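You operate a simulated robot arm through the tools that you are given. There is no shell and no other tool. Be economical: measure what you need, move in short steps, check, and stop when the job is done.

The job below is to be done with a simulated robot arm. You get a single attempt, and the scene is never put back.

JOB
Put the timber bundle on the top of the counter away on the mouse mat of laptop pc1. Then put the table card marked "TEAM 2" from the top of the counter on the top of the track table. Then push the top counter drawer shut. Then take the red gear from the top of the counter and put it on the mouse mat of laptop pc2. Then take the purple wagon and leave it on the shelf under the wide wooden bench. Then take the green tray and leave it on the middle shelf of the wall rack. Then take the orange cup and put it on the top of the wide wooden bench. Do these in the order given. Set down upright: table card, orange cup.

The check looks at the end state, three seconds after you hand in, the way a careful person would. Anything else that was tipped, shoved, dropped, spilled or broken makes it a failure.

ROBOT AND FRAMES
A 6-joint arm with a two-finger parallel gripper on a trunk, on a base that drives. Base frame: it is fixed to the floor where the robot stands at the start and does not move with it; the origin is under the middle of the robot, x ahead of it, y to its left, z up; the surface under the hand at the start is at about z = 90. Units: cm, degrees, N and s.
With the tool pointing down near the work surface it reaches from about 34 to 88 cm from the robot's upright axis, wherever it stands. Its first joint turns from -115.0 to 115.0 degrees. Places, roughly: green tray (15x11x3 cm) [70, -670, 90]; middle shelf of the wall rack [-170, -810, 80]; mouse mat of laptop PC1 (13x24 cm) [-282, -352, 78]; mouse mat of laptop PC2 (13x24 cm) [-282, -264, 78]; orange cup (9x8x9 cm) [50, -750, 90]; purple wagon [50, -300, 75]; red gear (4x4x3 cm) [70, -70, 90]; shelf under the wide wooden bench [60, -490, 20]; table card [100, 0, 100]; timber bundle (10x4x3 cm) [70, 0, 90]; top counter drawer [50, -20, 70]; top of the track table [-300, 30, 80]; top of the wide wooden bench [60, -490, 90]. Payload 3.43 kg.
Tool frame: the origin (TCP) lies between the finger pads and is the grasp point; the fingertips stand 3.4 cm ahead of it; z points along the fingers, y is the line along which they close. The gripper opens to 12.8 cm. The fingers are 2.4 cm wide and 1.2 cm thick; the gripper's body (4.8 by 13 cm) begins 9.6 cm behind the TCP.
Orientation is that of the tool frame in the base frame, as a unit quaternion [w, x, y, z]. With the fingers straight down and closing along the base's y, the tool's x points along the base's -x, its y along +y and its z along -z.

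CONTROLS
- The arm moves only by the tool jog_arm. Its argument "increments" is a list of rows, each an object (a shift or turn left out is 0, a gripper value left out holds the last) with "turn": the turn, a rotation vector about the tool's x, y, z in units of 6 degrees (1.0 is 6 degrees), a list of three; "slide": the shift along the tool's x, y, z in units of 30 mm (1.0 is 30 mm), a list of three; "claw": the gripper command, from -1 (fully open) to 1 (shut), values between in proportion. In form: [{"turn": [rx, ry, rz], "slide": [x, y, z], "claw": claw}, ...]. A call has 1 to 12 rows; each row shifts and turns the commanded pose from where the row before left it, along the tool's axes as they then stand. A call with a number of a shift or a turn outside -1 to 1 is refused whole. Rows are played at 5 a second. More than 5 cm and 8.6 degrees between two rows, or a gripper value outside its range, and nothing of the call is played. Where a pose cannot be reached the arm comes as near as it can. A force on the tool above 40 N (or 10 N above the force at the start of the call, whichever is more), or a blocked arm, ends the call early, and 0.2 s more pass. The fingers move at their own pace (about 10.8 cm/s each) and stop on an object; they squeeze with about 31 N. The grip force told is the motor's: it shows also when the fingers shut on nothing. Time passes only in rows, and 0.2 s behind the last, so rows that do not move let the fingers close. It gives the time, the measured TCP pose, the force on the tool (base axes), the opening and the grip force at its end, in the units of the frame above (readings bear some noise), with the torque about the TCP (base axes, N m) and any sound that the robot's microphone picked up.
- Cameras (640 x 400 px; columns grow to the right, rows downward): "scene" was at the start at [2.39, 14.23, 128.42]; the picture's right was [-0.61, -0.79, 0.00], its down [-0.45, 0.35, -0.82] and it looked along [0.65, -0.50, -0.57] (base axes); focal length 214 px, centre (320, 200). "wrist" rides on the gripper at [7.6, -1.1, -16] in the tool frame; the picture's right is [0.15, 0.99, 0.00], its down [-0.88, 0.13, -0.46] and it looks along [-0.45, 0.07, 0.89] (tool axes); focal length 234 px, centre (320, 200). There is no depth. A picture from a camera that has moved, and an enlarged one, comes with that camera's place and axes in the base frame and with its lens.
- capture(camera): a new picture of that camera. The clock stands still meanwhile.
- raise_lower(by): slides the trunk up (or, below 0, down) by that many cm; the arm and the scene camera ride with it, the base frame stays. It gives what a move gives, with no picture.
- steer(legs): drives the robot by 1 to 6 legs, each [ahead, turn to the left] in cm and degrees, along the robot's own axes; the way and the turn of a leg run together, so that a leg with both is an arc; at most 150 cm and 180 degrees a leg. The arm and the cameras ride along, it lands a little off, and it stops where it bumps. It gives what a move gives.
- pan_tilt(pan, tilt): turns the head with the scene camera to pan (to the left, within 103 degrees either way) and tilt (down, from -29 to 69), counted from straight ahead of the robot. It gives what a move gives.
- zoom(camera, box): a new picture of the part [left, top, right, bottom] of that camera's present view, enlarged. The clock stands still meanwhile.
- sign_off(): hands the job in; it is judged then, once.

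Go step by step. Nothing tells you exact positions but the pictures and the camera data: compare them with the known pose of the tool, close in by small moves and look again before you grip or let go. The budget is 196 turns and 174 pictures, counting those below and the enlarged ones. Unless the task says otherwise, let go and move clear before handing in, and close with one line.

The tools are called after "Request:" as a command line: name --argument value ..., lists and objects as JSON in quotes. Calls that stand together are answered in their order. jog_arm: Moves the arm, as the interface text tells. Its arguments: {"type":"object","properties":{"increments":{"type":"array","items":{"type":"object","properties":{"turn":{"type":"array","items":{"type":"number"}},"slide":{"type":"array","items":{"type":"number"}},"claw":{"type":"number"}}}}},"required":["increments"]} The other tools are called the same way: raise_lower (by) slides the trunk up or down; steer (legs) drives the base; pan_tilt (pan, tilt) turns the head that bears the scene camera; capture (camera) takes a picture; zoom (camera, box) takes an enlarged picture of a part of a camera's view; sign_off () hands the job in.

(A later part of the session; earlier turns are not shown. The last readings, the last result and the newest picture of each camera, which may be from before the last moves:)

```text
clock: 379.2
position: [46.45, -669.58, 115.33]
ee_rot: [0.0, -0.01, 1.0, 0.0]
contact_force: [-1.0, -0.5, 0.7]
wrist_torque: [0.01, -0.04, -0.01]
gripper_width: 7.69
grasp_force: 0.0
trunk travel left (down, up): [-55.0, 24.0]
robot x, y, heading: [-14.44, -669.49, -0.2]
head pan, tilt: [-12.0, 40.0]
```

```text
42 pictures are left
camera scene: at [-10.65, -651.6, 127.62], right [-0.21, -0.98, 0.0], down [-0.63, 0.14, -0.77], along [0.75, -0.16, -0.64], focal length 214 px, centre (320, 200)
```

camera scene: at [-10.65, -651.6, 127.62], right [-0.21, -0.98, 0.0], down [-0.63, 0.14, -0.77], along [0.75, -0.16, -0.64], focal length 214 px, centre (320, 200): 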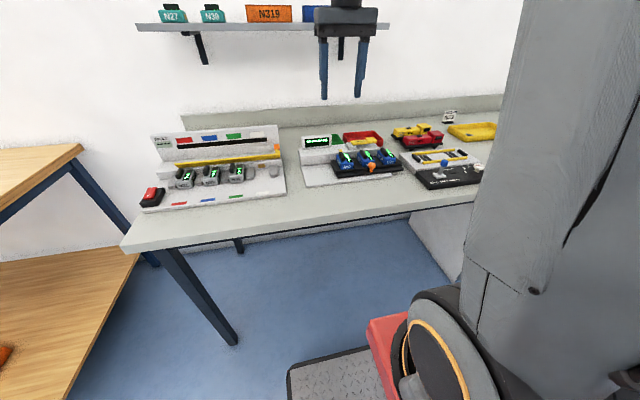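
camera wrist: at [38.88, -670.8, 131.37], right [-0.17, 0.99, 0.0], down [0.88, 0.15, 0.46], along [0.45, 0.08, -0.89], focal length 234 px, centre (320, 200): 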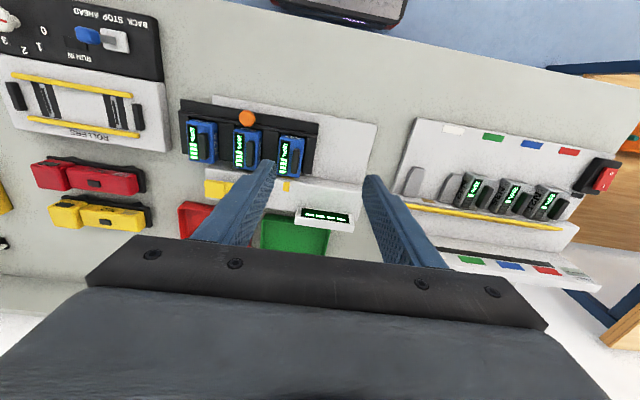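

Request:
jog_arm --increments '[{"slide": [-0.8, -0.1, 0.3]}, {"slide": [-0.8, -0.1, 0.3]}, {"slide": [-0.8, -0.1, 0.3]}, {"slide": [-0.8, -0.1, 0.3]}, {"slide": [-0.8, -0.1, 0.3]}, {"slide": [-0.8, -0.1, 0.3]}]'

Request:
capture --camera "wrist"

Request:
zoom --camera "scene" --box '[270, 0, 430, 200]'

```text
clock: 380.6
position: [60.73, -671.41, 109.95]
ee_rot: [0.0, -0.011, 1.0, 0.0]
contact_force: [0.5, 0.1, 0.6]
wrist_torque: [0.03, -0.04, -0.01]
gripper_width: 7.67
grasp_force: 0.1
trunk travel left (down, up): [-55.0, 24.0]
robot x, y, heading: [-14.46, -669.22, -0.2]
head pan, tilt: [-12.0, 40.0]
```

```text
41 pictures are left
camera wrist: at [53.1, -672.51, 125.92], right [-0.17, 0.99, 0.0], down [0.88, 0.15, 0.46], along [0.45, 0.08, -0.89], focal length 234 px, centre (320, 200)
```

wrist: 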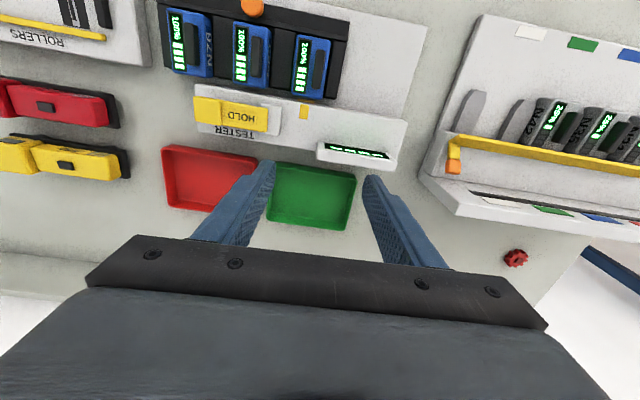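

```text
2.00 times, centred on (350, 100) of scene
camera zoom: at [-10.69, -651.59, 127.61], right [-0.21, -0.98, 0.0], down [-0.63, 0.14, -0.77], along [0.75, -0.16, -0.64], focal length 429 px, centre (260, 400)
```

zoom: 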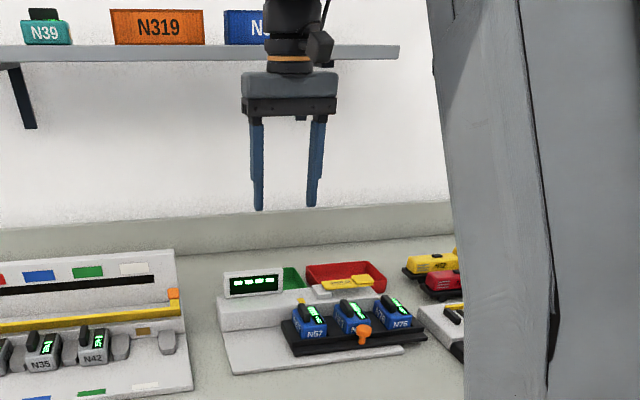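

The green tray is empty: x 65–75, y -677..-664.5. I'll pinch its +y side wall with vertical fingers. First creep 4 cm closer and position over that wall.

Request:
steer --legs '[[4, 0]]'

Request:
jog_arm --increments '[{"slide": [-0.6, 0.76, 0.5], "claw": 0.2}, {"slide": [-0.6, 0.76, 0.5]}, {"slide": [-0.5, 0.76, 0.5]}, {"slide": [0, 0, 0.5]}]'

Request:
capture --camera "wrist"

```text
clock: 381.5
position: [64.91, -671.27, 109.78]
ee_rot: [0.001, -0.01, 1.0, 0.001]
contact_force: [-1.4, 0.1, -0.5]
wrist_torque: [-0.01, 0.02, -0.05]
gripper_width: 7.7
grasp_force: 0.1
trunk travel left (down, up): [-55.0, 24.0]
robot x, y, heading: [-10.27, -669.47, -0.1]
head pan, tilt: [-12.0, 40.0]
```

```text
clock: 382.5
position: [69.86, -664.23, 103.85]
ee_rot: [0.0, -0.01, 1.0, 0.0]
contact_force: [-0.7, 0.2, -0.2]
wrist_torque: [-0.01, -0.03, -0.01]
gripper_width: 5.12
grasp_force: 0.0
trunk travel left (down, up): [-55.0, 24.0]
robot x, y, heading: [-10.45, -669.54, -0.1]
head pan, tilt: [-12.0, 40.0]
```

```text
39 pictures are left
camera wrist: at [62.24, -665.36, 119.87], right [-0.17, 0.99, 0.0], down [0.88, 0.15, 0.46], along [0.45, 0.08, -0.89], focal length 234 px, centre (320, 200)
```

wrist: 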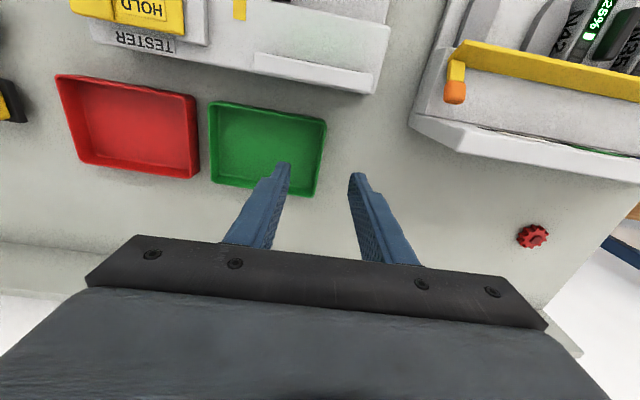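

The side wall is at y ≈ -664, right under the TCP. Centre in x and descend.

Request:
jog_arm --increments '[{"slide": [-0.3, 0.03, 0.5]}, {"slide": [0, 0, 0.8]}, {"slide": [0, 0, 0.8]}, {"slide": [0, 0, 0.7]}, {"slide": [0, 0, 0.2]}]'

Request:
capture --camera "wrist"

```text
clock: 383.7
position: [70.58, -664.14, 94.78]
ee_rot: [0.0, -0.011, 1.0, 0.0]
contact_force: [-0.6, 0.9, 0.2]
wrist_torque: [-0.01, -0.03, 0.0]
gripper_width: 5.12
grasp_force: 0.0
trunk travel left (down, up): [-55.0, 24.0]
robot x, y, heading: [-10.08, -669.34, -0.0]
head pan, tilt: [-12.0, 40.0]
```

```text
38 pictures are left
camera wrist: at [62.89, -665.37, 110.89], right [-0.17, 0.99, 0.0], down [0.88, 0.15, 0.46], along [0.45, 0.08, -0.89], focal length 234 px, centre (320, 200)
```

wrist: 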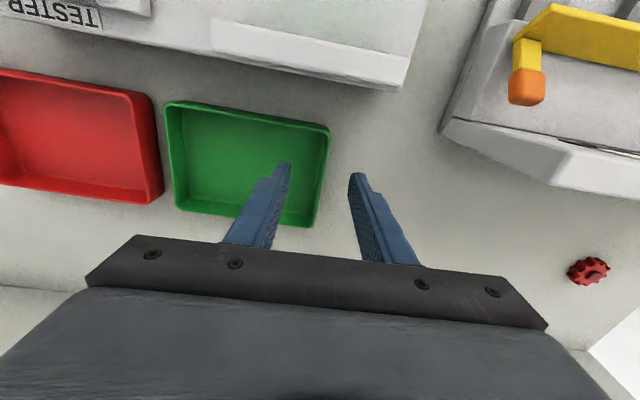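

Request:
jog_arm --increments '[{"slide": [0, 0, 0.08]}, {"claw": 0.6}, {"claw": 1}, {"claw": 1}, {"claw": 1}, {"slide": [0, 0, -0.5]}, {"slide": [0, 0, -0.7]}]'

Request:
capture --camera "wrist"

Request:
zoom --camera "scene" --box '[270, 60, 430, 200]'

```text
clock: 385.3
position: [70.75, -664.12, 98.1]
ee_rot: [0.0, -0.01, 1.0, 0.001]
contact_force: [0.1, 0.1, -0.2]
wrist_torque: [0.0, 0.02, 0.0]
gripper_width: 0.0
grasp_force: 31.2
trunk travel left (down, up): [-55.0, 24.0]
robot x, y, heading: [-10.16, -669.27, -0.2]
head pan, tilt: [-12.0, 40.0]
```

```text
37 pictures are left
camera wrist: at [63.02, -665.35, 114.11], right [-0.17, 0.99, 0.0], down [0.88, 0.15, 0.46], along [0.45, 0.08, -0.89], focal length 234 px, centre (320, 200)
```

wrist: 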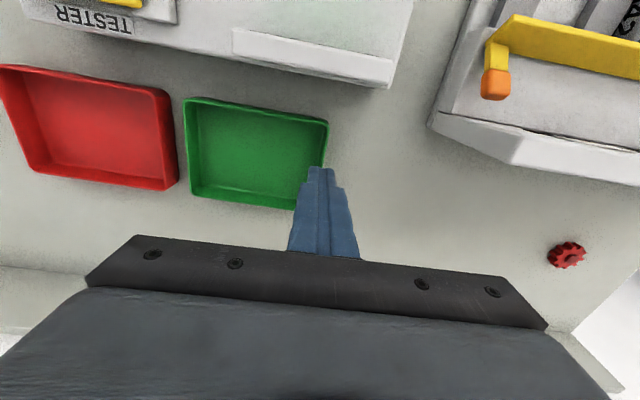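

```text
2.86 times, centred on (350, 130) of scene
camera zoom: at [-6.61, -651.6, 127.61], right [-0.21, -0.98, 0.0], down [-0.63, 0.13, -0.77], along [0.75, -0.16, -0.64], focal length 613 px, centre (234, 400)
```

zoom: 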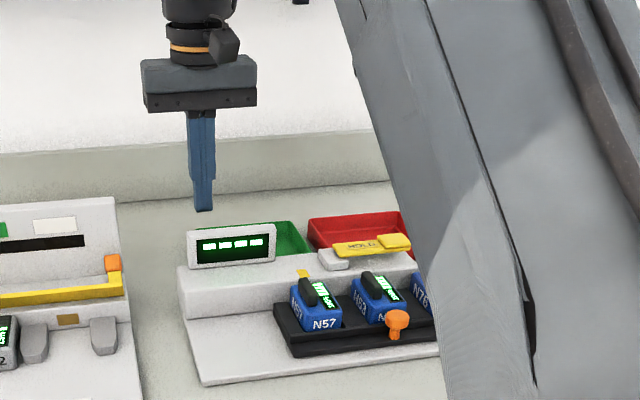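

The fingers closed above the rim – triangulation shows the rim is at z ≈ 88.4 (table ≈ 85.5), tray x 66.8–77.6, y -678.6..-663.6. Reopen and go lower.

Request:
jog_arm --increments '[{"claw": 0.2}, {"slide": [-0.42, 0.06, 0], "claw": 0.2}, {"slide": [0, 0, 0.8]}, {"slide": [0, 0, 0.8]}, {"slide": [0, 0, 0.8]}, {"slide": [0, 0, 0.3]}]'

Request:
capture --camera "wrist"

```text
clock: 386.7
position: [72.01, -664.0, 90.08]
ee_rot: [0.0, -0.01, 1.0, 0.0]
contact_force: [-0.2, -0.4, -0.3]
wrist_torque: [0.01, -0.01, 0.03]
gripper_width: 5.13
grasp_force: 0.1
trunk travel left (down, up): [-55.0, 24.0]
robot x, y, heading: [-10.54, -669.45, -0.1]
head pan, tilt: [-12.0, 40.0]
```

```text
35 pictures are left
camera wrist: at [64.38, -665.11, 106.16], right [-0.17, 0.99, 0.0], down [0.88, 0.15, 0.46], along [0.45, 0.08, -0.89], focal length 234 px, centre (320, 200)
```

wrist: 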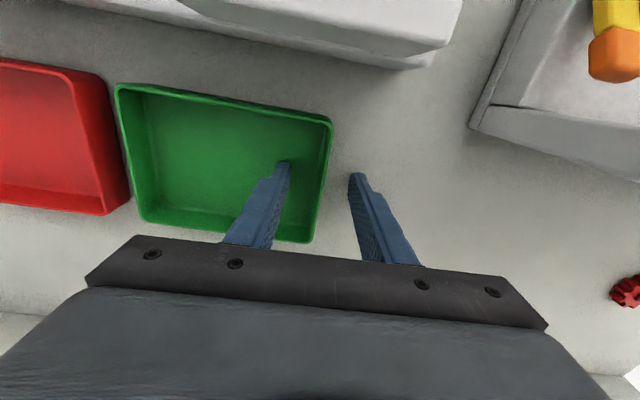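

Request:
jog_arm --increments '[{"claw": 0.6}, {"claw": 1}, {"claw": 1}, {"claw": 1}]'

Request:
jog_arm --increments '[{"slide": [0, 0, -0.4]}, {"slide": [0, 0, -0.6]}, {"slide": [0, 0, -0.6]}]'

Request:
capture --camera "wrist"

```text
clock: 387.7
position: [72.01, -664.07, 90.0]
ee_rot: [0.0, -0.01, 1.0, 0.0]
contact_force: [-0.1, 0.6, -0.3]
wrist_torque: [0.0, -0.04, -0.02]
gripper_width: 0.25
grasp_force: 30.4
trunk travel left (down, up): [-55.0, 24.0]
robot x, y, heading: [-10.13, -669.21, -0.2]
head pan, tilt: [-12.0, 40.0]
```

```text
clock: 388.5
position: [71.89, -663.9, 94.9]
ee_rot: [0.0, -0.011, 1.0, 0.0]
contact_force: [0.6, 0.0, -1.4]
wrist_torque: [0.09, 0.0, -0.01]
gripper_width: 0.24
grasp_force: 30.0
trunk travel left (down, up): [-55.0, 24.0]
robot x, y, heading: [-10.6, -669.65, -0.1]
head pan, tilt: [-12.0, 40.0]
```

```text
34 pictures are left
camera wrist: at [64.28, -665.07, 110.94], right [-0.17, 0.99, 0.0], down [0.88, 0.15, 0.46], along [0.45, 0.08, -0.89], focal length 234 px, centre (320, 200)
```

wrist: 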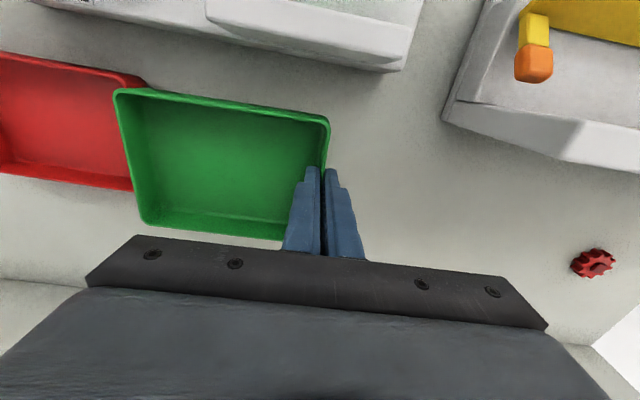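

Tray is held by its wall and level. Raise and retract, then look at the rack.

Request:
jog_arm --increments '[{"slide": [0, 0, -0.8]}, {"slide": [0, 0, -0.8]}, {"slide": [0, 0, -0.8]}, {"slide": [0.4, 0, -0.7]}, {"slide": [0.8, 0, -0.4]}, {"slide": [0.8, 0, -0.3]}, {"slide": [0.9, 0, 0]}, {"slide": [0.9, 0, 0]}, {"slide": [0.9, 0, 0]}, {"slide": [0.9, 0, 0]}, {"slide": [0.9, 0, 0]}, {"slide": [0.9, 0, 0]}]'

Request:
steer --legs '[[-36, 0], [0, -100]]'

Request:
pan_tilt --pan -12 --tilt 20

Request:
capture --camera "scene"

```text
clock: 391.1
position: [49.69, -664.29, 106.31]
ee_rot: [0.0, -0.01, 1.0, -0.001]
contact_force: [-0.7, 1.0, -2.5]
wrist_torque: [0.06, 0.03, -0.01]
gripper_width: 0.24
grasp_force: 31.2
trunk travel left (down, up): [-55.0, 24.0]
robot x, y, heading: [-10.53, -669.4, -0.1]
head pan, tilt: [-12.0, 40.0]
```

```text
clock: 397.6
position: [-51.32, -729.48, 106.33]
ee_rot: [0.0, 0.76, 0.65, 0.0]
contact_force: [-0.2, 0.5, -1.6]
wrist_torque: [-0.04, -0.08, 0.01]
gripper_width: 0.2
grasp_force: 31.0
trunk travel left (down, up): [-55.0, 24.0]
robot x, y, heading: [-45.83, -669.06, -100.2]
head pan, tilt: [-12.0, 40.0]
```

```text
clock: 398.5
position: [-51.26, -729.54, 106.33]
ee_rot: [0.0, 0.76, 0.65, 0.0]
contact_force: [0.4, -0.4, -1.5]
wrist_torque: [-0.02, -0.1, 0.01]
gripper_width: 0.23
grasp_force: 31.0
trunk travel left (down, up): [-55.0, 24.0]
robot x, y, heading: [-45.29, -669.13, -100.2]
head pan, tilt: [-12.0, 20.0]
```

```text
33 pictures are left
camera scene: at [-29.07, -676.83, 130.75], right [-0.93, 0.38, 0.0], down [0.13, 0.32, -0.94], along [-0.36, -0.87, -0.34], focal length 214 px, centre (320, 200)
```

scene: 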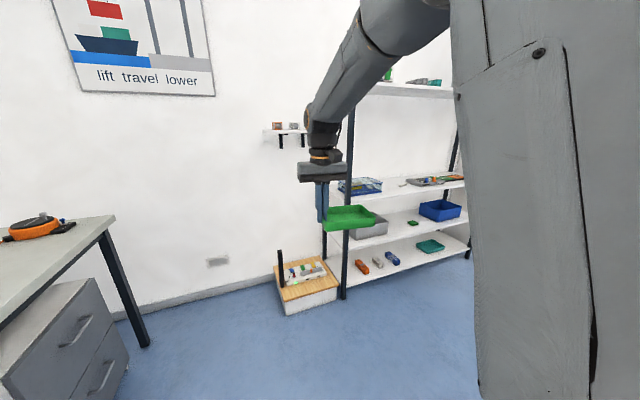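

The rack's front is at y ≈ -795, x -95..-244, with the z ≈ 82 shelf as the middle one. I'll go around the white table: south to y ≈ -714, west to x ≈ -158, then face the rack.

Request:
steer --legs '[[47, 0], [0, -79.5], [103, 0], [0, 89]]'

Request:
pan_tilt --pan -10 --tilt 30

Request:
capture --camera "scene"

```text
clock: 413.6
position: [-155.95, -777.87, 106.3]
ee_rot: [0.001, 0.704, 0.711, 0.001]
contact_force: [0.1, -0.1, -1.6]
wrist_torque: [-0.03, -0.09, 0.01]
gripper_width: 0.22
grasp_force: 31.4
trunk travel left (down, up): [-55.0, 24.0]
robot x, y, heading: [-159.94, -717.39, -90.7]
head pan, tilt: [-12.0, 20.0]
```

```text
clock: 414.3
position: [-155.87, -777.93, 106.26]
ee_rot: [0.0, 0.704, 0.71, 0.0]
contact_force: [0.4, 0.2, -1.0]
wrist_torque: [0.0, -0.08, 0.01]
gripper_width: 0.22
grasp_force: 30.5
trunk travel left (down, up): [-55.0, 24.0]
robot x, y, heading: [-160.52, -717.91, -90.7]
head pan, tilt: [-10.0, 30.0]
```

```text
32 pictures are left
camera scene: at [-142.31, -721.94, 129.15], right [-0.98, 0.19, 0.0], down [0.09, 0.49, -0.87], along [-0.16, -0.85, -0.5], focal length 214 px, centre (320, 200)
```

scene: 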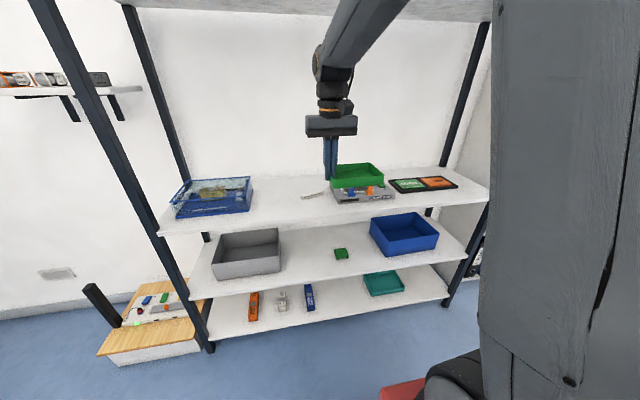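

Request:
zoom --camera "scene" --box '[150, 110, 490, 250]'

```text
1.88 times, centred on (320, 180) of scene
camera zoom: at [-142.31, -721.94, 129.15], right [-0.98, 0.19, 0.0], down [0.09, 0.49, -0.87], along [-0.16, -0.85, -0.5], focal length 404 px, centre (320, 238)
```

zoom: 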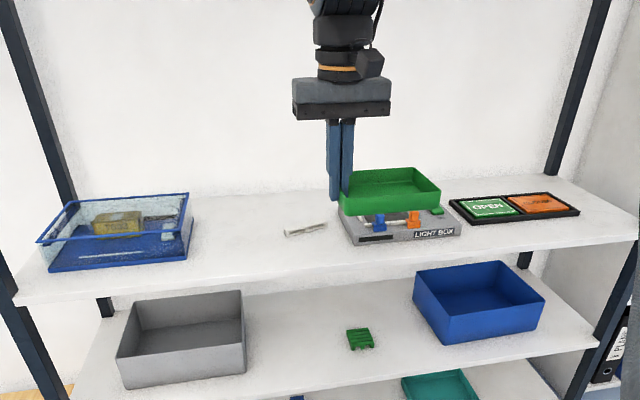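

There's a free area on the middle shelf between the glass box and the light box, in front of the pen: I'll set the tray centred near (-142.5, -795). First shift sideways and lower outside the rack.

Request:
jog_arm --increments '[{"slide": [0, 0.97, 0]}, {"slide": [0, 0.97, 0]}, {"slide": [0, 0.97, 0]}, {"slide": [0, 0.97, 0]}, {"slide": [0, 0.97, 0]}, {"slide": [0, 0.97, 0]}, {"slide": [0, 0.97, 0]}, {"slide": [0, 0, 0.9]}, {"slide": [0, 0, 0.9]}, {"slide": [0, 0, 0.9]}, {"slide": [0, 0, 0.9]}, {"slide": [0, 0, 0.8]}]'

Request:
capture --camera "scene"

Request:
capture --camera "wrist"

```text
clock: 416.9
position: [-135.46, -777.9, 93.0]
ee_rot: [-0.001, 0.703, 0.711, -0.001]
contact_force: [0.5, -0.4, -1.7]
wrist_torque: [-0.02, -0.1, 0.0]
gripper_width: 0.25
grasp_force: 31.3
trunk travel left (down, up): [-55.0, 24.0]
robot x, y, heading: [-160.25, -717.49, -90.7]
head pan, tilt: [-10.0, 30.0]
```

```text
30 pictures are left
camera scene: at [-142.31, -721.92, 129.15], right [-0.98, 0.19, 0.0], down [0.09, 0.49, -0.87], along [-0.16, -0.85, -0.5], focal length 214 px, centre (320, 200)
```

scene: 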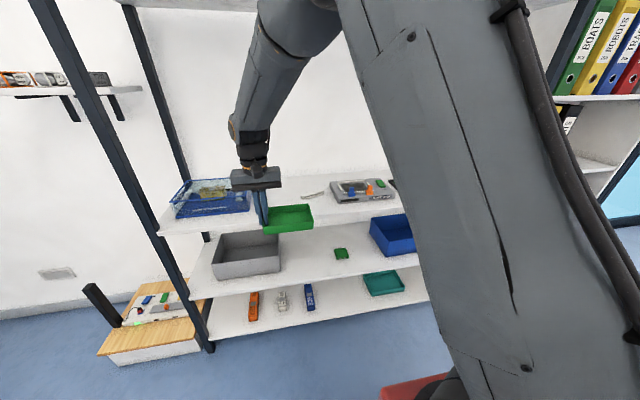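

```text
29 pictures are left
camera wrist: at [-136.81, -770.27, 109.12], right [0.99, 0.16, 0.0], down [0.14, -0.88, 0.46], along [0.07, -0.45, -0.89], focal length 234 px, centre (320, 200)
```

wrist: 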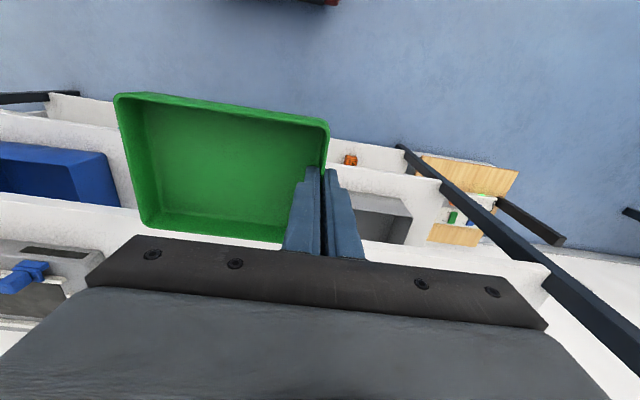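

Request:
jog_arm --increments '[{"slide": [-0.9, 0, 0]}, {"slide": [-0.9, 0, 0]}, {"slide": [-0.9, 0, 0]}, {"slide": [-0.9, 0, 0]}, {"slide": [-0.9, 0, 0]}, {"slide": [-0.9, 0, 0]}, {"slide": [-0.9, 0, 0]}]'

Request:
zoom --camera "scene" --box '[150, 130, 390, 250]'

Request:
capture --camera "wrist"

```text
clock: 418.5
position: [-135.47, -796.42, 93.11]
ee_rot: [0.0, 0.703, 0.711, 0.0]
contact_force: [0.0, -0.3, -0.2]
wrist_torque: [-0.02, -0.09, 0.0]
gripper_width: 0.23
grasp_force: 30.8
trunk travel left (down, up): [-55.0, 24.0]
robot x, y, heading: [-160.47, -717.51, -90.7]
head pan, tilt: [-10.0, 30.0]
```

```text
2.67 times, centred on (270, 190) of scene
camera zoom: at [-142.31, -721.91, 129.15], right [-0.98, 0.19, 0.0], down [0.09, 0.49, -0.87], along [-0.16, -0.85, -0.5], focal length 572 px, centre (453, 227)
```

zoom: 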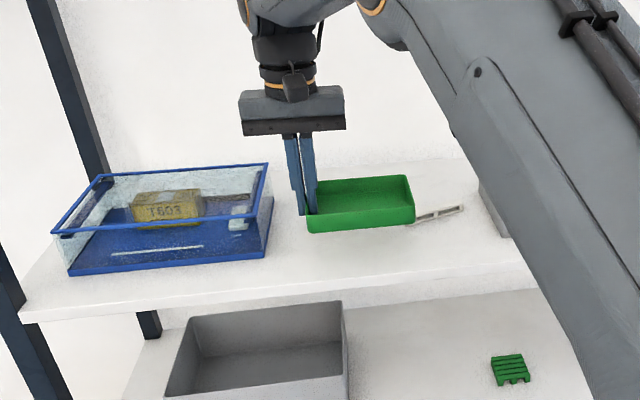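

```text
27 pictures are left
camera wrist: at [-136.81, -788.81, 109.26], right [0.99, 0.16, 0.0], down [0.14, -0.88, 0.46], along [0.07, -0.45, -0.89], focal length 234 px, centre (320, 200)
```

wrist: 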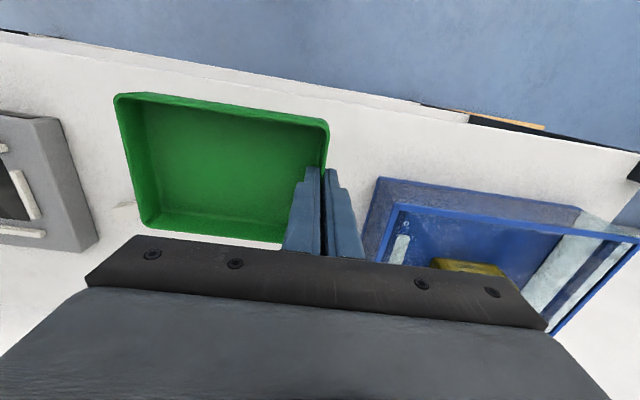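

Tray is positioned well over the free area. Lower to contact.

Request:
jog_arm --increments '[{"slide": [0, 0, 0.8]}, {"slide": [0, 0, 0.7]}, {"slide": [0, 0, 0.3]}, {"slide": [0, 0, 0]}]'

Request:
jog_arm --increments '[{"slide": [0, 0, 0.12]}, {"slide": [0, 0, 0.12]}, {"slide": [0, 0, 0]}]'

Request:
zoom --camera "scene" --box '[150, 130, 390, 250]'

```text
clock: 419.5
position: [-135.46, -796.69, 87.74]
ee_rot: [0.0, 0.703, 0.711, -0.001]
contact_force: [0.5, 0.2, -2.1]
wrist_torque: [-0.02, -0.13, -0.01]
gripper_width: 0.18
grasp_force: 30.5
trunk travel left (down, up): [-55.0, 24.0]
robot x, y, heading: [-160.26, -717.37, -90.7]
head pan, tilt: [-10.0, 30.0]
```

```text
clock: 420.3
position: [-135.41, -796.5, 86.91]
ee_rot: [0.0, 0.703, 0.711, 0.0]
contact_force: [0.0, -0.3, -1.5]
wrist_torque: [0.0, -0.11, -0.03]
gripper_width: 0.23
grasp_force: 31.2
trunk travel left (down, up): [-55.0, 24.0]
robot x, y, heading: [-160.21, -717.64, -90.8]
head pan, tilt: [-10.0, 30.0]
```

```text
2.67 times, centred on (270, 190) of scene
camera zoom: at [-142.31, -721.94, 129.15], right [-0.98, 0.19, 0.0], down [0.09, 0.49, -0.87], along [-0.16, -0.85, -0.5], focal length 572 px, centre (453, 227)
```

zoom: 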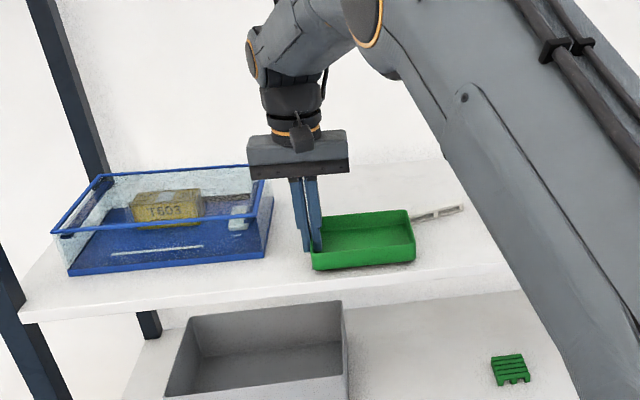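

Request:
jog_arm --increments '[{"slide": [0, 0, 0.12]}, {"slide": [0, 0, 0.1]}, {"slide": [0, 0, 0]}]'

Request:
jog_arm --increments '[{"slide": [0, 0, 0.1]}, {"slide": [0, 0, 0.1]}, {"slide": [0, 0, 0]}]'

Request:
jog_arm --increments '[{"slide": [0, 0, 0.1]}, {"slide": [0, 0, 0.1]}, {"slide": [0, 0, 0]}]'

```text
clock: 421.1
position: [-135.43, -796.49, 86.28]
ee_rot: [0.001, 0.703, 0.711, 0.0]
contact_force: [-0.1, 0.0, -1.4]
wrist_torque: [0.03, -0.08, -0.01]
gripper_width: 0.24
grasp_force: 30.7
trunk travel left (down, up): [-55.0, 24.0]
robot x, y, heading: [-160.39, -717.3, -90.8]
head pan, tilt: [-10.0, 30.0]
```

```text
clock: 421.9
position: [-135.31, -796.55, 86.06]
ee_rot: [0.003, 0.703, 0.711, 0.0]
contact_force: [-3.2, 1.0, 22.3]
wrist_torque: [-0.01, 0.1, 0.01]
gripper_width: 0.26
grasp_force: 31.1
trunk travel left (down, up): [-55.0, 24.0]
robot x, y, heading: [-160.31, -717.85, -90.4]
head pan, tilt: [-10.0, 30.0]
```

```text
clock: 422.5
position: [-135.27, -796.79, 85.75]
ee_rot: [0.003, 0.703, 0.711, -0.001]
contact_force: [1.9, 0.7, 11.3]
wrist_torque: [0.64, 0.16, 0.0]
gripper_width: 0.2
grasp_force: 31.1
trunk travel left (down, up): [-55.0, 24.0]
robot x, y, heading: [-160.19, -717.88, -90.7]
head pan, tilt: [-10.0, 30.0]
stopped in row 2: the force on the tool passed its limit at 43 N (the readings are from after the stop); the commanded pose is now the measured one
```

Contact reached. Release and lift, then check.

Request:
jog_arm --increments '[{"slide": [0, 0, -0.05]}, {"claw": 0.6}, {"claw": 0.5}, {"claw": 0.5}, {"slide": [0, 0, -0.4]}, {"slide": [0, 0, -0.8]}, {"slide": [0, 0, -0.8]}]'

Request:
zoom --camera "scene" --box '[150, 130, 390, 250]'

Request:
jog_arm --increments '[{"slide": [0.9, 0, 0]}, {"slide": [0.9, 0, 0]}, {"slide": [0.9, 0, 0]}, {"slide": [0.9, 0, 0]}, {"slide": [0.9, 0, 0]}, {"slide": [0.9, 0, 0]}, {"slide": [0.9, 0, 0]}, {"slide": [0.9, 0, 0]}]'

```text
clock: 424.1
position: [-135.36, -796.82, 91.99]
ee_rot: [0.002, 0.704, 0.71, 0.0]
contact_force: [0.2, 0.0, 0.3]
wrist_torque: [-0.01, 0.0, 0.01]
gripper_width: 3.2
grasp_force: 0.2
trunk travel left (down, up): [-55.0, 24.0]
robot x, y, heading: [-160.31, -717.43, -90.8]
head pan, tilt: [-10.0, 30.0]
```

```text
2.67 times, centred on (270, 190) of scene
camera zoom: at [-142.3, -721.96, 129.15], right [-0.98, 0.19, 0.0], down [0.09, 0.49, -0.87], along [-0.16, -0.85, -0.5], focal length 572 px, centre (453, 227)
```

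zoom: 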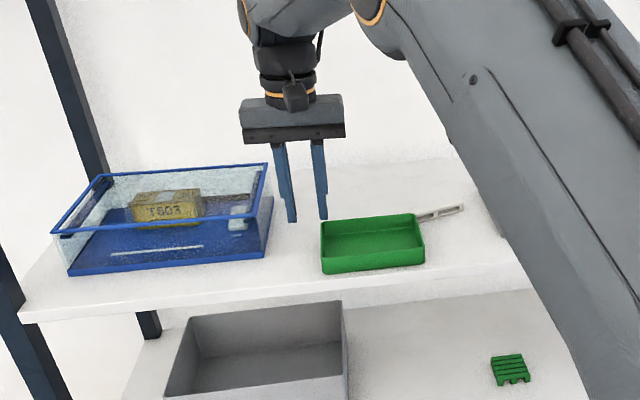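

```text
clock: 425.9
position: [-135.68, -775.19, 91.81]
ee_rot: [0.002, 0.704, 0.71, -0.001]
contact_force: [-0.3, -0.3, -0.6]
wrist_torque: [0.06, 0.0, -0.01]
gripper_width: 3.2
grasp_force: 0.0
trunk travel left (down, up): [-55.0, 24.0]
robot x, y, heading: [-160.31, -717.93, -90.7]
head pan, tilt: [-10.0, 30.0]
```

Tray is on the middle shelf. Recentre and raise the hand, then drive to the orange cup near (55, -755).

Request:
jog_arm --increments '[{"slide": [0.1, -0.9, -0.9]}, {"slide": [0.1, -0.9, -0.9]}, {"slide": [0.1, -0.9, -0.9]}, {"slide": [0.1, -0.9, -0.9]}, {"slide": [0.1, -0.9, -0.9]}, {"slide": [0.1, -0.9, -0.9]}, {"slide": [0.1, -0.9, -0.9]}, {"slide": [0.1, -0.9, -0.9]}, {"slide": [0, -0.3, -0.5]}]'

Request:
steer --legs '[[0, 82.3], [145, 0], [0, 8]]'

Request:
pan_tilt --pan -15 --tilt 40

Request:
capture --camera "scene"

Request:
capture --camera "wrist"

```text
clock: 427.9
position: [-158.37, -772.74, 115.19]
ee_rot: [0.001, 0.704, 0.71, -0.001]
contact_force: [1.0, -0.1, 0.5]
wrist_torque: [0.01, -0.03, -0.02]
gripper_width: 3.2
grasp_force: 0.1
trunk travel left (down, up): [-55.0, 24.0]
robot x, y, heading: [-160.45, -717.75, -90.8]
head pan, tilt: [-10.0, 30.0]
```

```text
clock: 439.0
position: [33.7, -732.02, 115.08]
ee_rot: [0.001, -0.032, 0.999, 0.001]
contact_force: [0.1, -0.8, -0.7]
wrist_torque: [-0.02, -0.01, -0.02]
gripper_width: 3.21
grasp_force: 0.0
trunk travel left (down, up): [-55.0, 24.0]
robot x, y, heading: [-21.24, -737.08, 2.2]
head pan, tilt: [-10.0, 30.0]
```

```text
clock: 439.7
position: [33.7, -732.05, 114.98]
ee_rot: [0.001, -0.031, 1.0, 0.001]
contact_force: [-1.0, -0.9, 0.1]
wrist_torque: [-0.01, 0.02, -0.01]
gripper_width: 3.19
grasp_force: 0.1
trunk travel left (down, up): [-55.0, 24.0]
robot x, y, heading: [-20.91, -736.82, 2.5]
head pan, tilt: [-15.0, 40.0]
```

```text
24 pictures are left
camera scene: at [-18.29, -719.4, 127.62], right [-0.22, -0.98, 0.0], down [-0.63, 0.14, -0.77], along [0.75, -0.17, -0.64], focal length 214 px, centre (320, 200)
```

scene: 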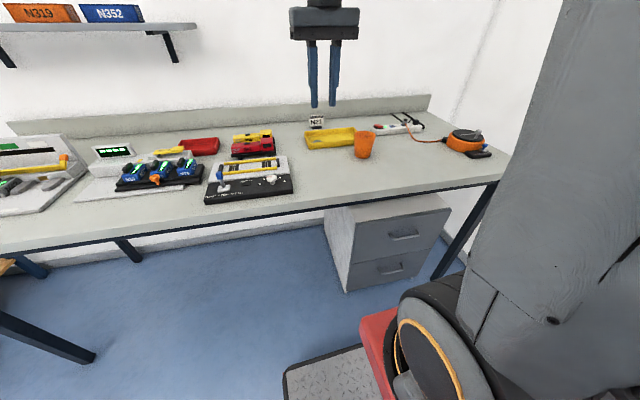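

```text
23 pictures are left
camera wrist: at [26.06, -733.59, 131.11], right [-0.21, 0.98, 0.0], down [0.87, 0.18, 0.46], along [0.45, 0.1, -0.89], focal length 234 px, centre (320, 200)
```

wrist: 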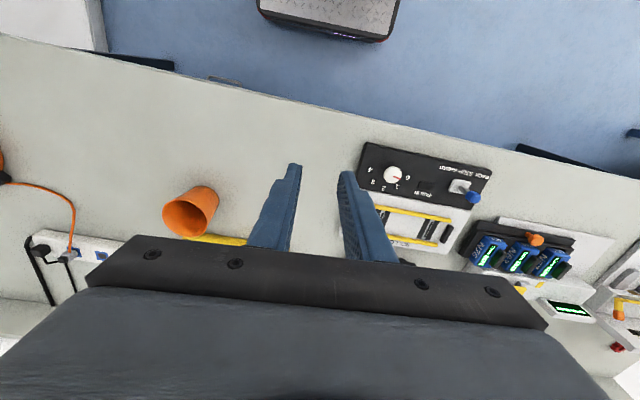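

Cup rim centre triangulates to (51.8, -751.6), z ≈ 95. Move above it with the gripper fully open.

Request:
jog_arm --increments '[{"slide": [-0.805, -0.986, 0.2], "claw": -1}, {"slide": [-0.805, -0.986, 0.2]}, {"slide": [-0.805, -0.986, 0.2]}, {"slide": [-0.805, -0.986, 0.2]}, {"slide": [-0.805, -0.986, 0.2]}, {"slide": [-0.805, -0.986, 0.2]}, {"slide": [-0.805, -0.986, 0.2]}]'

Request:
capture --camera "wrist"

Request:
zoom --camera "scene" --box '[300, 90, 430, 180]'

```text
clock: 441.3
position: [51.87, -751.83, 111.05]
ee_rot: [0.002, -0.031, 1.0, 0.002]
contact_force: [-0.2, 0.6, 0.5]
wrist_torque: [-0.04, -0.01, -0.01]
gripper_width: 12.81
grasp_force: 0.2
trunk travel left (down, up): [-55.0, 24.0]
robot x, y, heading: [-21.22, -736.83, 2.6]
head pan, tilt: [-15.0, 40.0]
```

```text
22 pictures are left
camera wrist: at [44.19, -753.29, 127.0], right [-0.21, 0.98, 0.0], down [0.87, 0.19, 0.46], along [0.45, 0.1, -0.89], focal length 234 px, centre (320, 200)
```

wrist: 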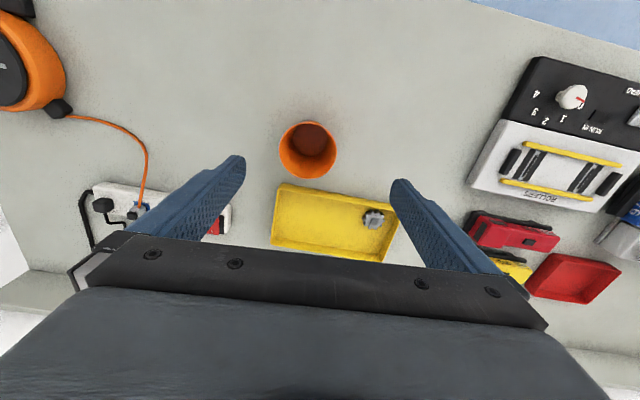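

```text
4.44 times, centred on (365, 135) of scene
camera zoom: at [-18.32, -719.38, 127.61], right [-0.22, -0.98, 0.0], down [-0.63, 0.14, -0.77], along [0.75, -0.17, -0.64], focal length 953 px, centre (120, 489)
```

zoom: 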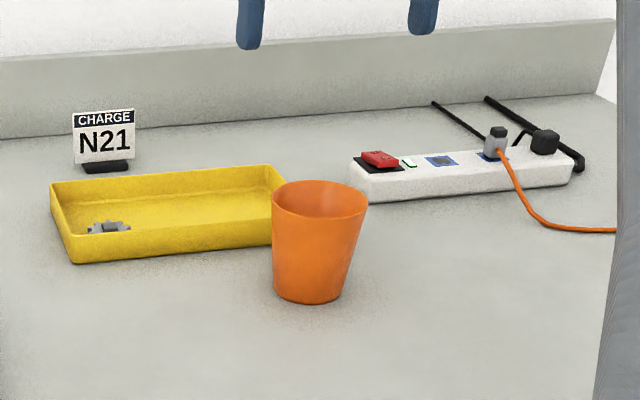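

Request:
jog_arm --increments '[{"slide": [-0.33, -0.34, 0.6]}, {"slide": [0, 0, 0.8]}, {"slide": [0, 0, 0.8]}, {"slide": [0, 0, 0.8]}, {"slide": [0, 0, 0.8]}]'

Request:
capture --camera "wrist"

```text
clock: 442.5
position: [52.95, -752.76, 99.55]
ee_rot: [0.002, -0.032, 0.999, 0.001]
contact_force: [0.0, 1.3, 0.0]
wrist_torque: [0.01, -0.06, -0.01]
gripper_width: 12.8
grasp_force: 0.1
trunk travel left (down, up): [-55.0, 24.0]
robot x, y, heading: [-21.51, -736.87, 2.2]
head pan, tilt: [-15.0, 40.0]
```

```text
20 pictures are left
camera wrist: at [45.33, -754.23, 115.61], right [-0.21, 0.98, 0.0], down [0.87, 0.18, 0.46], along [0.45, 0.1, -0.89], focal length 234 px, centre (320, 200)
```

wrist: 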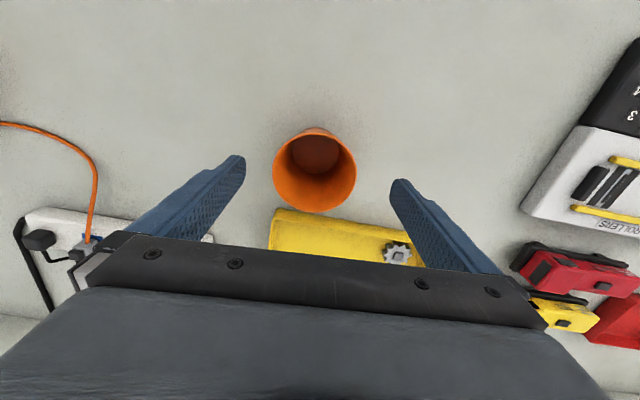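

Cup centred. Descend and close.

Request:
jog_arm --increments '[{"slide": [0, -0.08, 0.7]}, {"slide": [0, 0, 0.7]}, {"slide": [0, 0, 0.7]}, {"slide": [0, 0, 0.65]}, {"claw": -0.5}, {"claw": 0}, {"claw": 0.5}, {"claw": 0.5}, {"claw": 0.5}]'

Request:
jog_arm --increments '[{"slide": [0, 0, -0.4]}, {"slide": [0, 0, -0.6]}, {"slide": [0, 0, -0.8]}]'

Request:
zoom --camera "scene" --box '[300, 70, 430, 180]'

```text
clock: 444.5
position: [52.93, -752.86, 91.14]
ee_rot: [0.002, -0.031, 1.0, 0.001]
contact_force: [0.4, 0.3, 0.0]
wrist_torque: [0.02, -0.01, 0.01]
gripper_width: 8.04
grasp_force: 31.0
trunk travel left (down, up): [-55.0, 24.0]
robot x, y, heading: [-21.39, -736.93, 2.1]
head pan, tilt: [-15.0, 40.0]
```

```text
clock: 445.3
position: [52.97, -752.75, 96.51]
ee_rot: [0.002, -0.032, 0.999, 0.001]
contact_force: [0.5, 0.3, -0.7]
wrist_torque: [-0.04, 0.06, 0.01]
gripper_width: 8.01
grasp_force: 31.1
trunk travel left (down, up): [-55.0, 24.0]
robot x, y, heading: [-21.2, -736.91, 2.5]
head pan, tilt: [-15.0, 40.0]
```

```text
3.64 times, centred on (365, 125) of scene
camera zoom: at [-18.27, -719.42, 127.61], right [-0.22, -0.98, 0.0], down [-0.63, 0.14, -0.77], along [0.75, -0.17, -0.64], focal length 780 px, centre (156, 473)
```

zoom: 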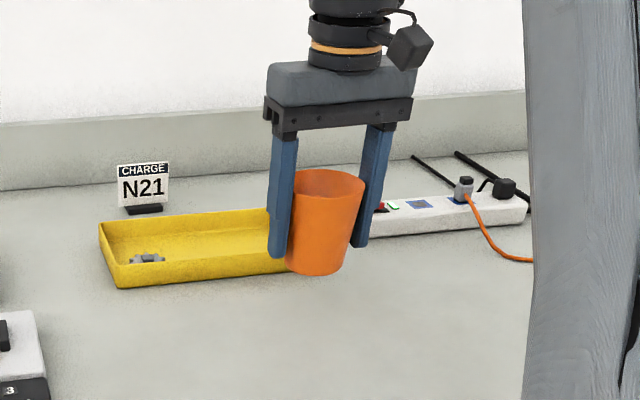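

Cup is gripped and lifted. Raise, retract and drive back to the wooden bench.

Request:
jog_arm --increments '[{"slide": [0, 0, -0.9]}, {"slide": [0, 0, -0.9]}, {"slide": [0.4, 0.1, -0.9]}, {"slide": [0.8, 0.4, -0.9]}, {"slide": [0.8, 0.6, -0.9]}, {"slide": [0.8, 0.7, -0.9]}, {"slide": [0.8, 0.8, -0.9]}, {"slide": [0.8, 0.8, -0.9]}, {"slide": [0.8, 0.8, 0]}]'

Request:
steer --legs '[[-26, 0], [0, 87.5], [120, 0], [118, 0], [0, -90]]'

Request:
pan_tilt --pan -5 --tilt 35

Request:
capture --camera "scene"

```text
clock: 447.3
position: [36.21, -741.31, 118.39]
ee_rot: [0.002, -0.032, 0.999, 0.0]
contact_force: [0.1, 0.4, -1.4]
wrist_torque: [0.03, 0.07, 0.0]
gripper_width: 8.02
grasp_force: 30.6
trunk travel left (down, up): [-55.0, 24.0]
robot x, y, heading: [-21.2, -737.12, 2.4]
head pan, tilt: [-15.0, 40.0]
```

```text
clock: 467.8
position: [17.98, -512.42, 118.41]
ee_rot: [0.002, 0.012, 1.0, 0.001]
contact_force: [-0.2, 0.5, 0.6]
wrist_torque: [0.0, -0.01, -0.02]
gripper_width: 7.86
grasp_force: 31.1
trunk travel left (down, up): [-55.0, 24.0]
robot x, y, heading: [-38.85, -503.02, -3.0]
head pan, tilt: [-15.0, 40.0]
```

```text
clock: 468.6
position: [17.95, -512.43, 118.47]
ee_rot: [0.002, 0.012, 1.0, 0.001]
contact_force: [-0.2, -1.4, -0.6]
wrist_torque: [-0.02, 0.02, 0.0]
gripper_width: 7.9
grasp_force: 31.3
trunk travel left (down, up): [-55.0, 24.0]
robot x, y, heading: [-38.94, -503.17, -2.6]
head pan, tilt: [-5.0, 35.0]
```

```text
18 pictures are left
camera scene: at [-33.88, -484.36, 128.37], right [-0.13, -0.99, 0.0], down [-0.57, 0.08, -0.82], along [0.81, -0.11, -0.57], focal length 214 px, centre (320, 200)
```

scene: 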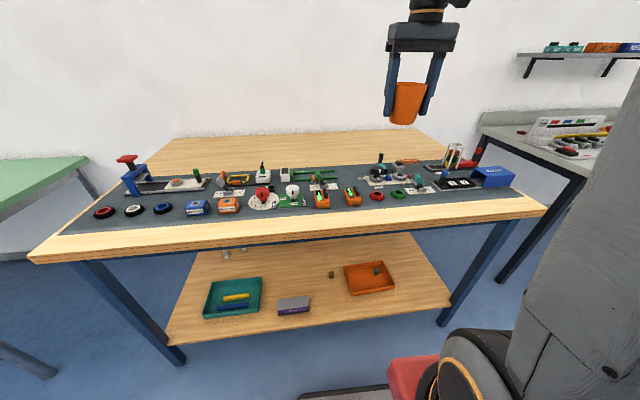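

The bench's rear strip of bare wood (x ≈ 52–88) is free. I'll move 16 cm closer and carry the cup over to about (60, -505).

Request:
steer --legs '[[16, 0]]'

Request:
jog_arm --increments '[{"slide": [-0.956, 0.319, 0.2]}, {"slide": [-0.956, 0.319, 0.2]}, {"slide": [-0.956, 0.319, 0.2]}, {"slide": [-0.956, 0.319, 0.2]}, {"slide": [-0.956, 0.319, 0.2]}, {"slide": [-0.956, 0.319, 0.2]}, {"slide": [-0.956, 0.319, 0.2]}, {"slide": [-0.956, 0.319, 0.2]}, {"slide": [-0.956, 0.319, 0.2]}]'

Request:
capture --camera "scene"

Request:
capture --camera "wrist"

```text
clock: 469.9
position: [33.31, -513.11, 118.31]
ee_rot: [0.002, 0.012, 1.0, 0.0]
contact_force: [-0.8, 0.1, -0.7]
wrist_torque: [-0.04, 0.0, -0.01]
gripper_width: 7.86
grasp_force: 30.8
trunk travel left (down, up): [-55.0, 24.0]
robot x, y, heading: [-23.54, -503.65, -2.8]
head pan, tilt: [-5.0, 35.0]
```

```text
clock: 471.9
position: [59.39, -505.1, 113.11]
ee_rot: [0.002, 0.012, 1.0, 0.001]
contact_force: [-0.9, 0.1, 0.7]
wrist_torque: [0.02, -0.09, 0.03]
gripper_width: 7.86
grasp_force: 31.0
trunk travel left (down, up): [-55.0, 24.0]
robot x, y, heading: [-23.36, -503.76, -2.8]
head pan, tilt: [-5.0, 35.0]
```

```text
17 pictures are left
camera scene: at [-18.46, -485.09, 128.37], right [-0.13, -0.99, 0.0], down [-0.57, 0.08, -0.82], along [0.81, -0.11, -0.57], focal length 214 px, centre (320, 200)
```

scene: 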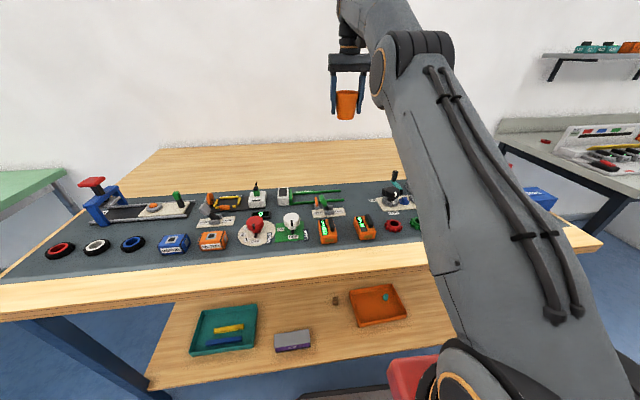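

```text
16 pictures are left
camera wrist: at [51.59, -505.83, 129.16], right [-0.12, 0.99, 0.0], down [0.88, 0.11, 0.46], along [0.46, 0.06, -0.89], focal length 234 px, centre (320, 200)
```

wrist: 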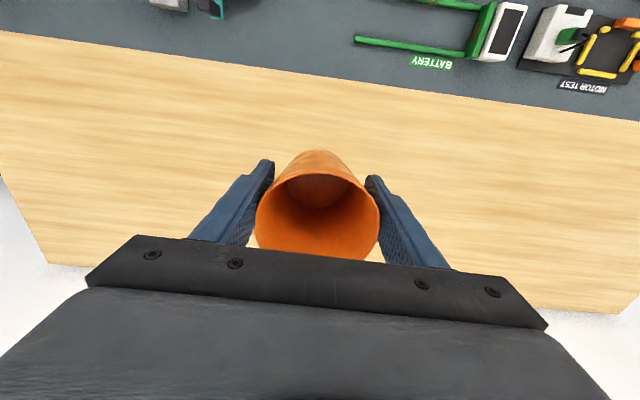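

Request:
jog_arm --increments '[{"slide": [0, 0, 0.9]}, {"slide": [0, 0, 0.9]}, {"slide": [0, 0, 0.9]}, {"slide": [0, 0, 0.9]}, {"slide": [0, 0, 0.9]}, {"slide": [0, 0, 0.5]}]'

Request:
zoom --camera "scene" --box '[280, 80, 420, 200]'

```text
clock: 473.3
position: [59.49, -505.2, 98.23]
ee_rot: [0.001, 0.013, 1.0, 0.0]
contact_force: [0.2, -0.8, -0.9]
wrist_torque: [0.01, 0.0, 0.02]
gripper_width: 7.85
grasp_force: 30.3
trunk travel left (down, up): [-55.0, 24.0]
robot x, y, heading: [-23.48, -503.74, -2.8]
head pan, tilt: [-5.0, 35.0]
```

```text
3.33 times, centred on (350, 140) of scene
camera zoom: at [-18.41, -485.08, 128.37], right [-0.13, -0.99, 0.0], down [-0.57, 0.08, -0.82], along [0.81, -0.11, -0.57], focal length 715 px, centre (220, 400)
```

zoom: 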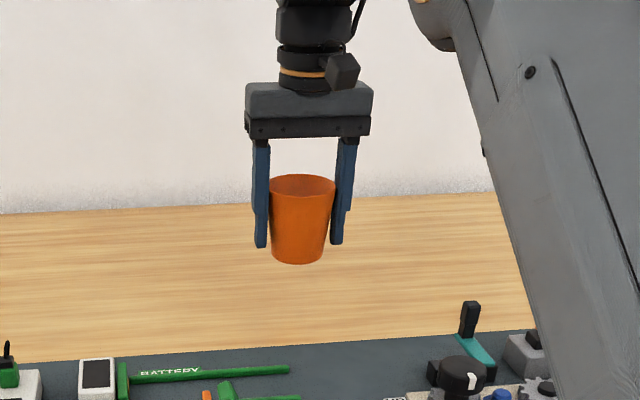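

Request:
jog_arm --increments '[{"slide": [0, 0, 0.6]}, {"slide": [0, 0, 0.3]}, {"slide": [0, 0, 0]}]'

Request:
jog_arm --increments '[{"slide": [0, 0, 0.15]}, {"slide": [0, 0, 0.1]}, {"slide": [0, 0, 0]}]'

Request:
zoom --camera "scene" --box '[280, 80, 420, 200]'

```text
clock: 474.1
position: [59.54, -505.09, 95.25]
ee_rot: [0.002, 0.013, 1.0, 0.001]
contact_force: [-0.1, -0.3, 0.1]
wrist_torque: [0.0, 0.02, 0.0]
gripper_width: 7.83
grasp_force: 31.2
trunk travel left (down, up): [-55.0, 24.0]
robot x, y, heading: [-23.41, -503.26, -2.7]
head pan, tilt: [-5.0, 35.0]
```

```text
clock: 474.9
position: [59.59, -505.1, 94.45]
ee_rot: [0.002, 0.012, 1.0, 0.0]
contact_force: [0.3, 0.6, -0.5]
wrist_torque: [-0.05, 0.0, 0.0]
gripper_width: 7.83
grasp_force: 30.8
trunk travel left (down, up): [-55.0, 24.0]
robot x, y, heading: [-23.1, -504.01, -2.5]
head pan, tilt: [-5.0, 35.0]
```

```text
3.33 times, centred on (350, 140) of scene
camera zoom: at [-18.4, -485.08, 128.37], right [-0.13, -0.99, 0.0], down [-0.57, 0.08, -0.82], along [0.81, -0.11, -0.57], focal length 715 px, centre (220, 400)
```

zoom: 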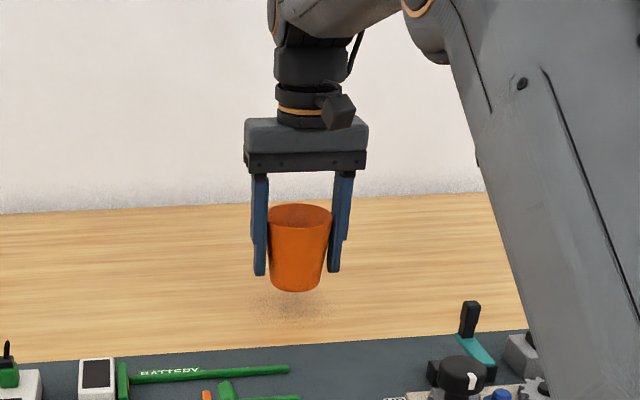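

Request:
jog_arm --increments '[{"slide": [0, 0, 0.3]}, {"slide": [0, 0, 0.15]}, {"slide": [0, 0, 0]}]'

Request:
jog_arm --increments '[{"slide": [0, 0, 0.12]}, {"slide": [0, 0, 0.1]}, {"slide": [0, 0, 0]}]'

Request:
zoom --camera "scene" --box '[280, 80, 420, 200]'

```text
clock: 475.7
position: [59.49, -505.09, 93.17]
ee_rot: [0.001, 0.012, 1.0, 0.002]
contact_force: [0.7, 0.1, 0.0]
wrist_torque: [-0.03, -0.01, 0.03]
gripper_width: 7.83
grasp_force: 30.9
trunk travel left (down, up): [-55.0, 24.0]
robot x, y, heading: [-23.69, -503.85, -2.5]
head pan, tilt: [-5.0, 35.0]
```

```text
clock: 476.5
position: [59.54, -505.04, 92.48]
ee_rot: [0.002, 0.012, 1.0, 0.001]
contact_force: [0.2, -0.1, 0.3]
wrist_torque: [0.05, 0.0, -0.02]
gripper_width: 7.84
grasp_force: 31.0
trunk travel left (down, up): [-55.0, 24.0]
robot x, y, heading: [-23.4, -503.7, -2.8]
head pan, tilt: [-5.0, 35.0]
```

```text
3.33 times, centred on (350, 140) of scene
camera zoom: at [-18.4, -485.08, 128.37], right [-0.13, -0.99, 0.0], down [-0.57, 0.08, -0.82], along [0.81, -0.11, -0.57], focal length 715 px, centre (220, 400)
```

zoom: 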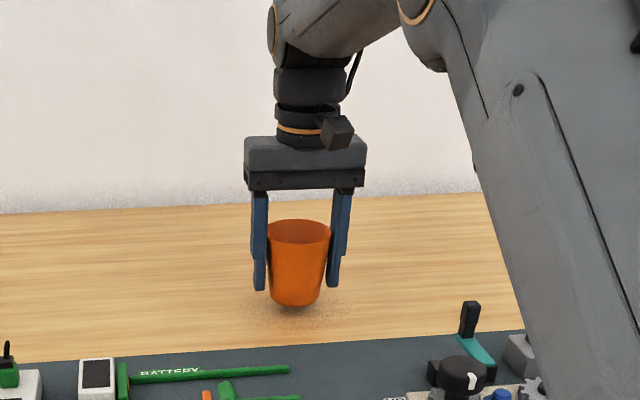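

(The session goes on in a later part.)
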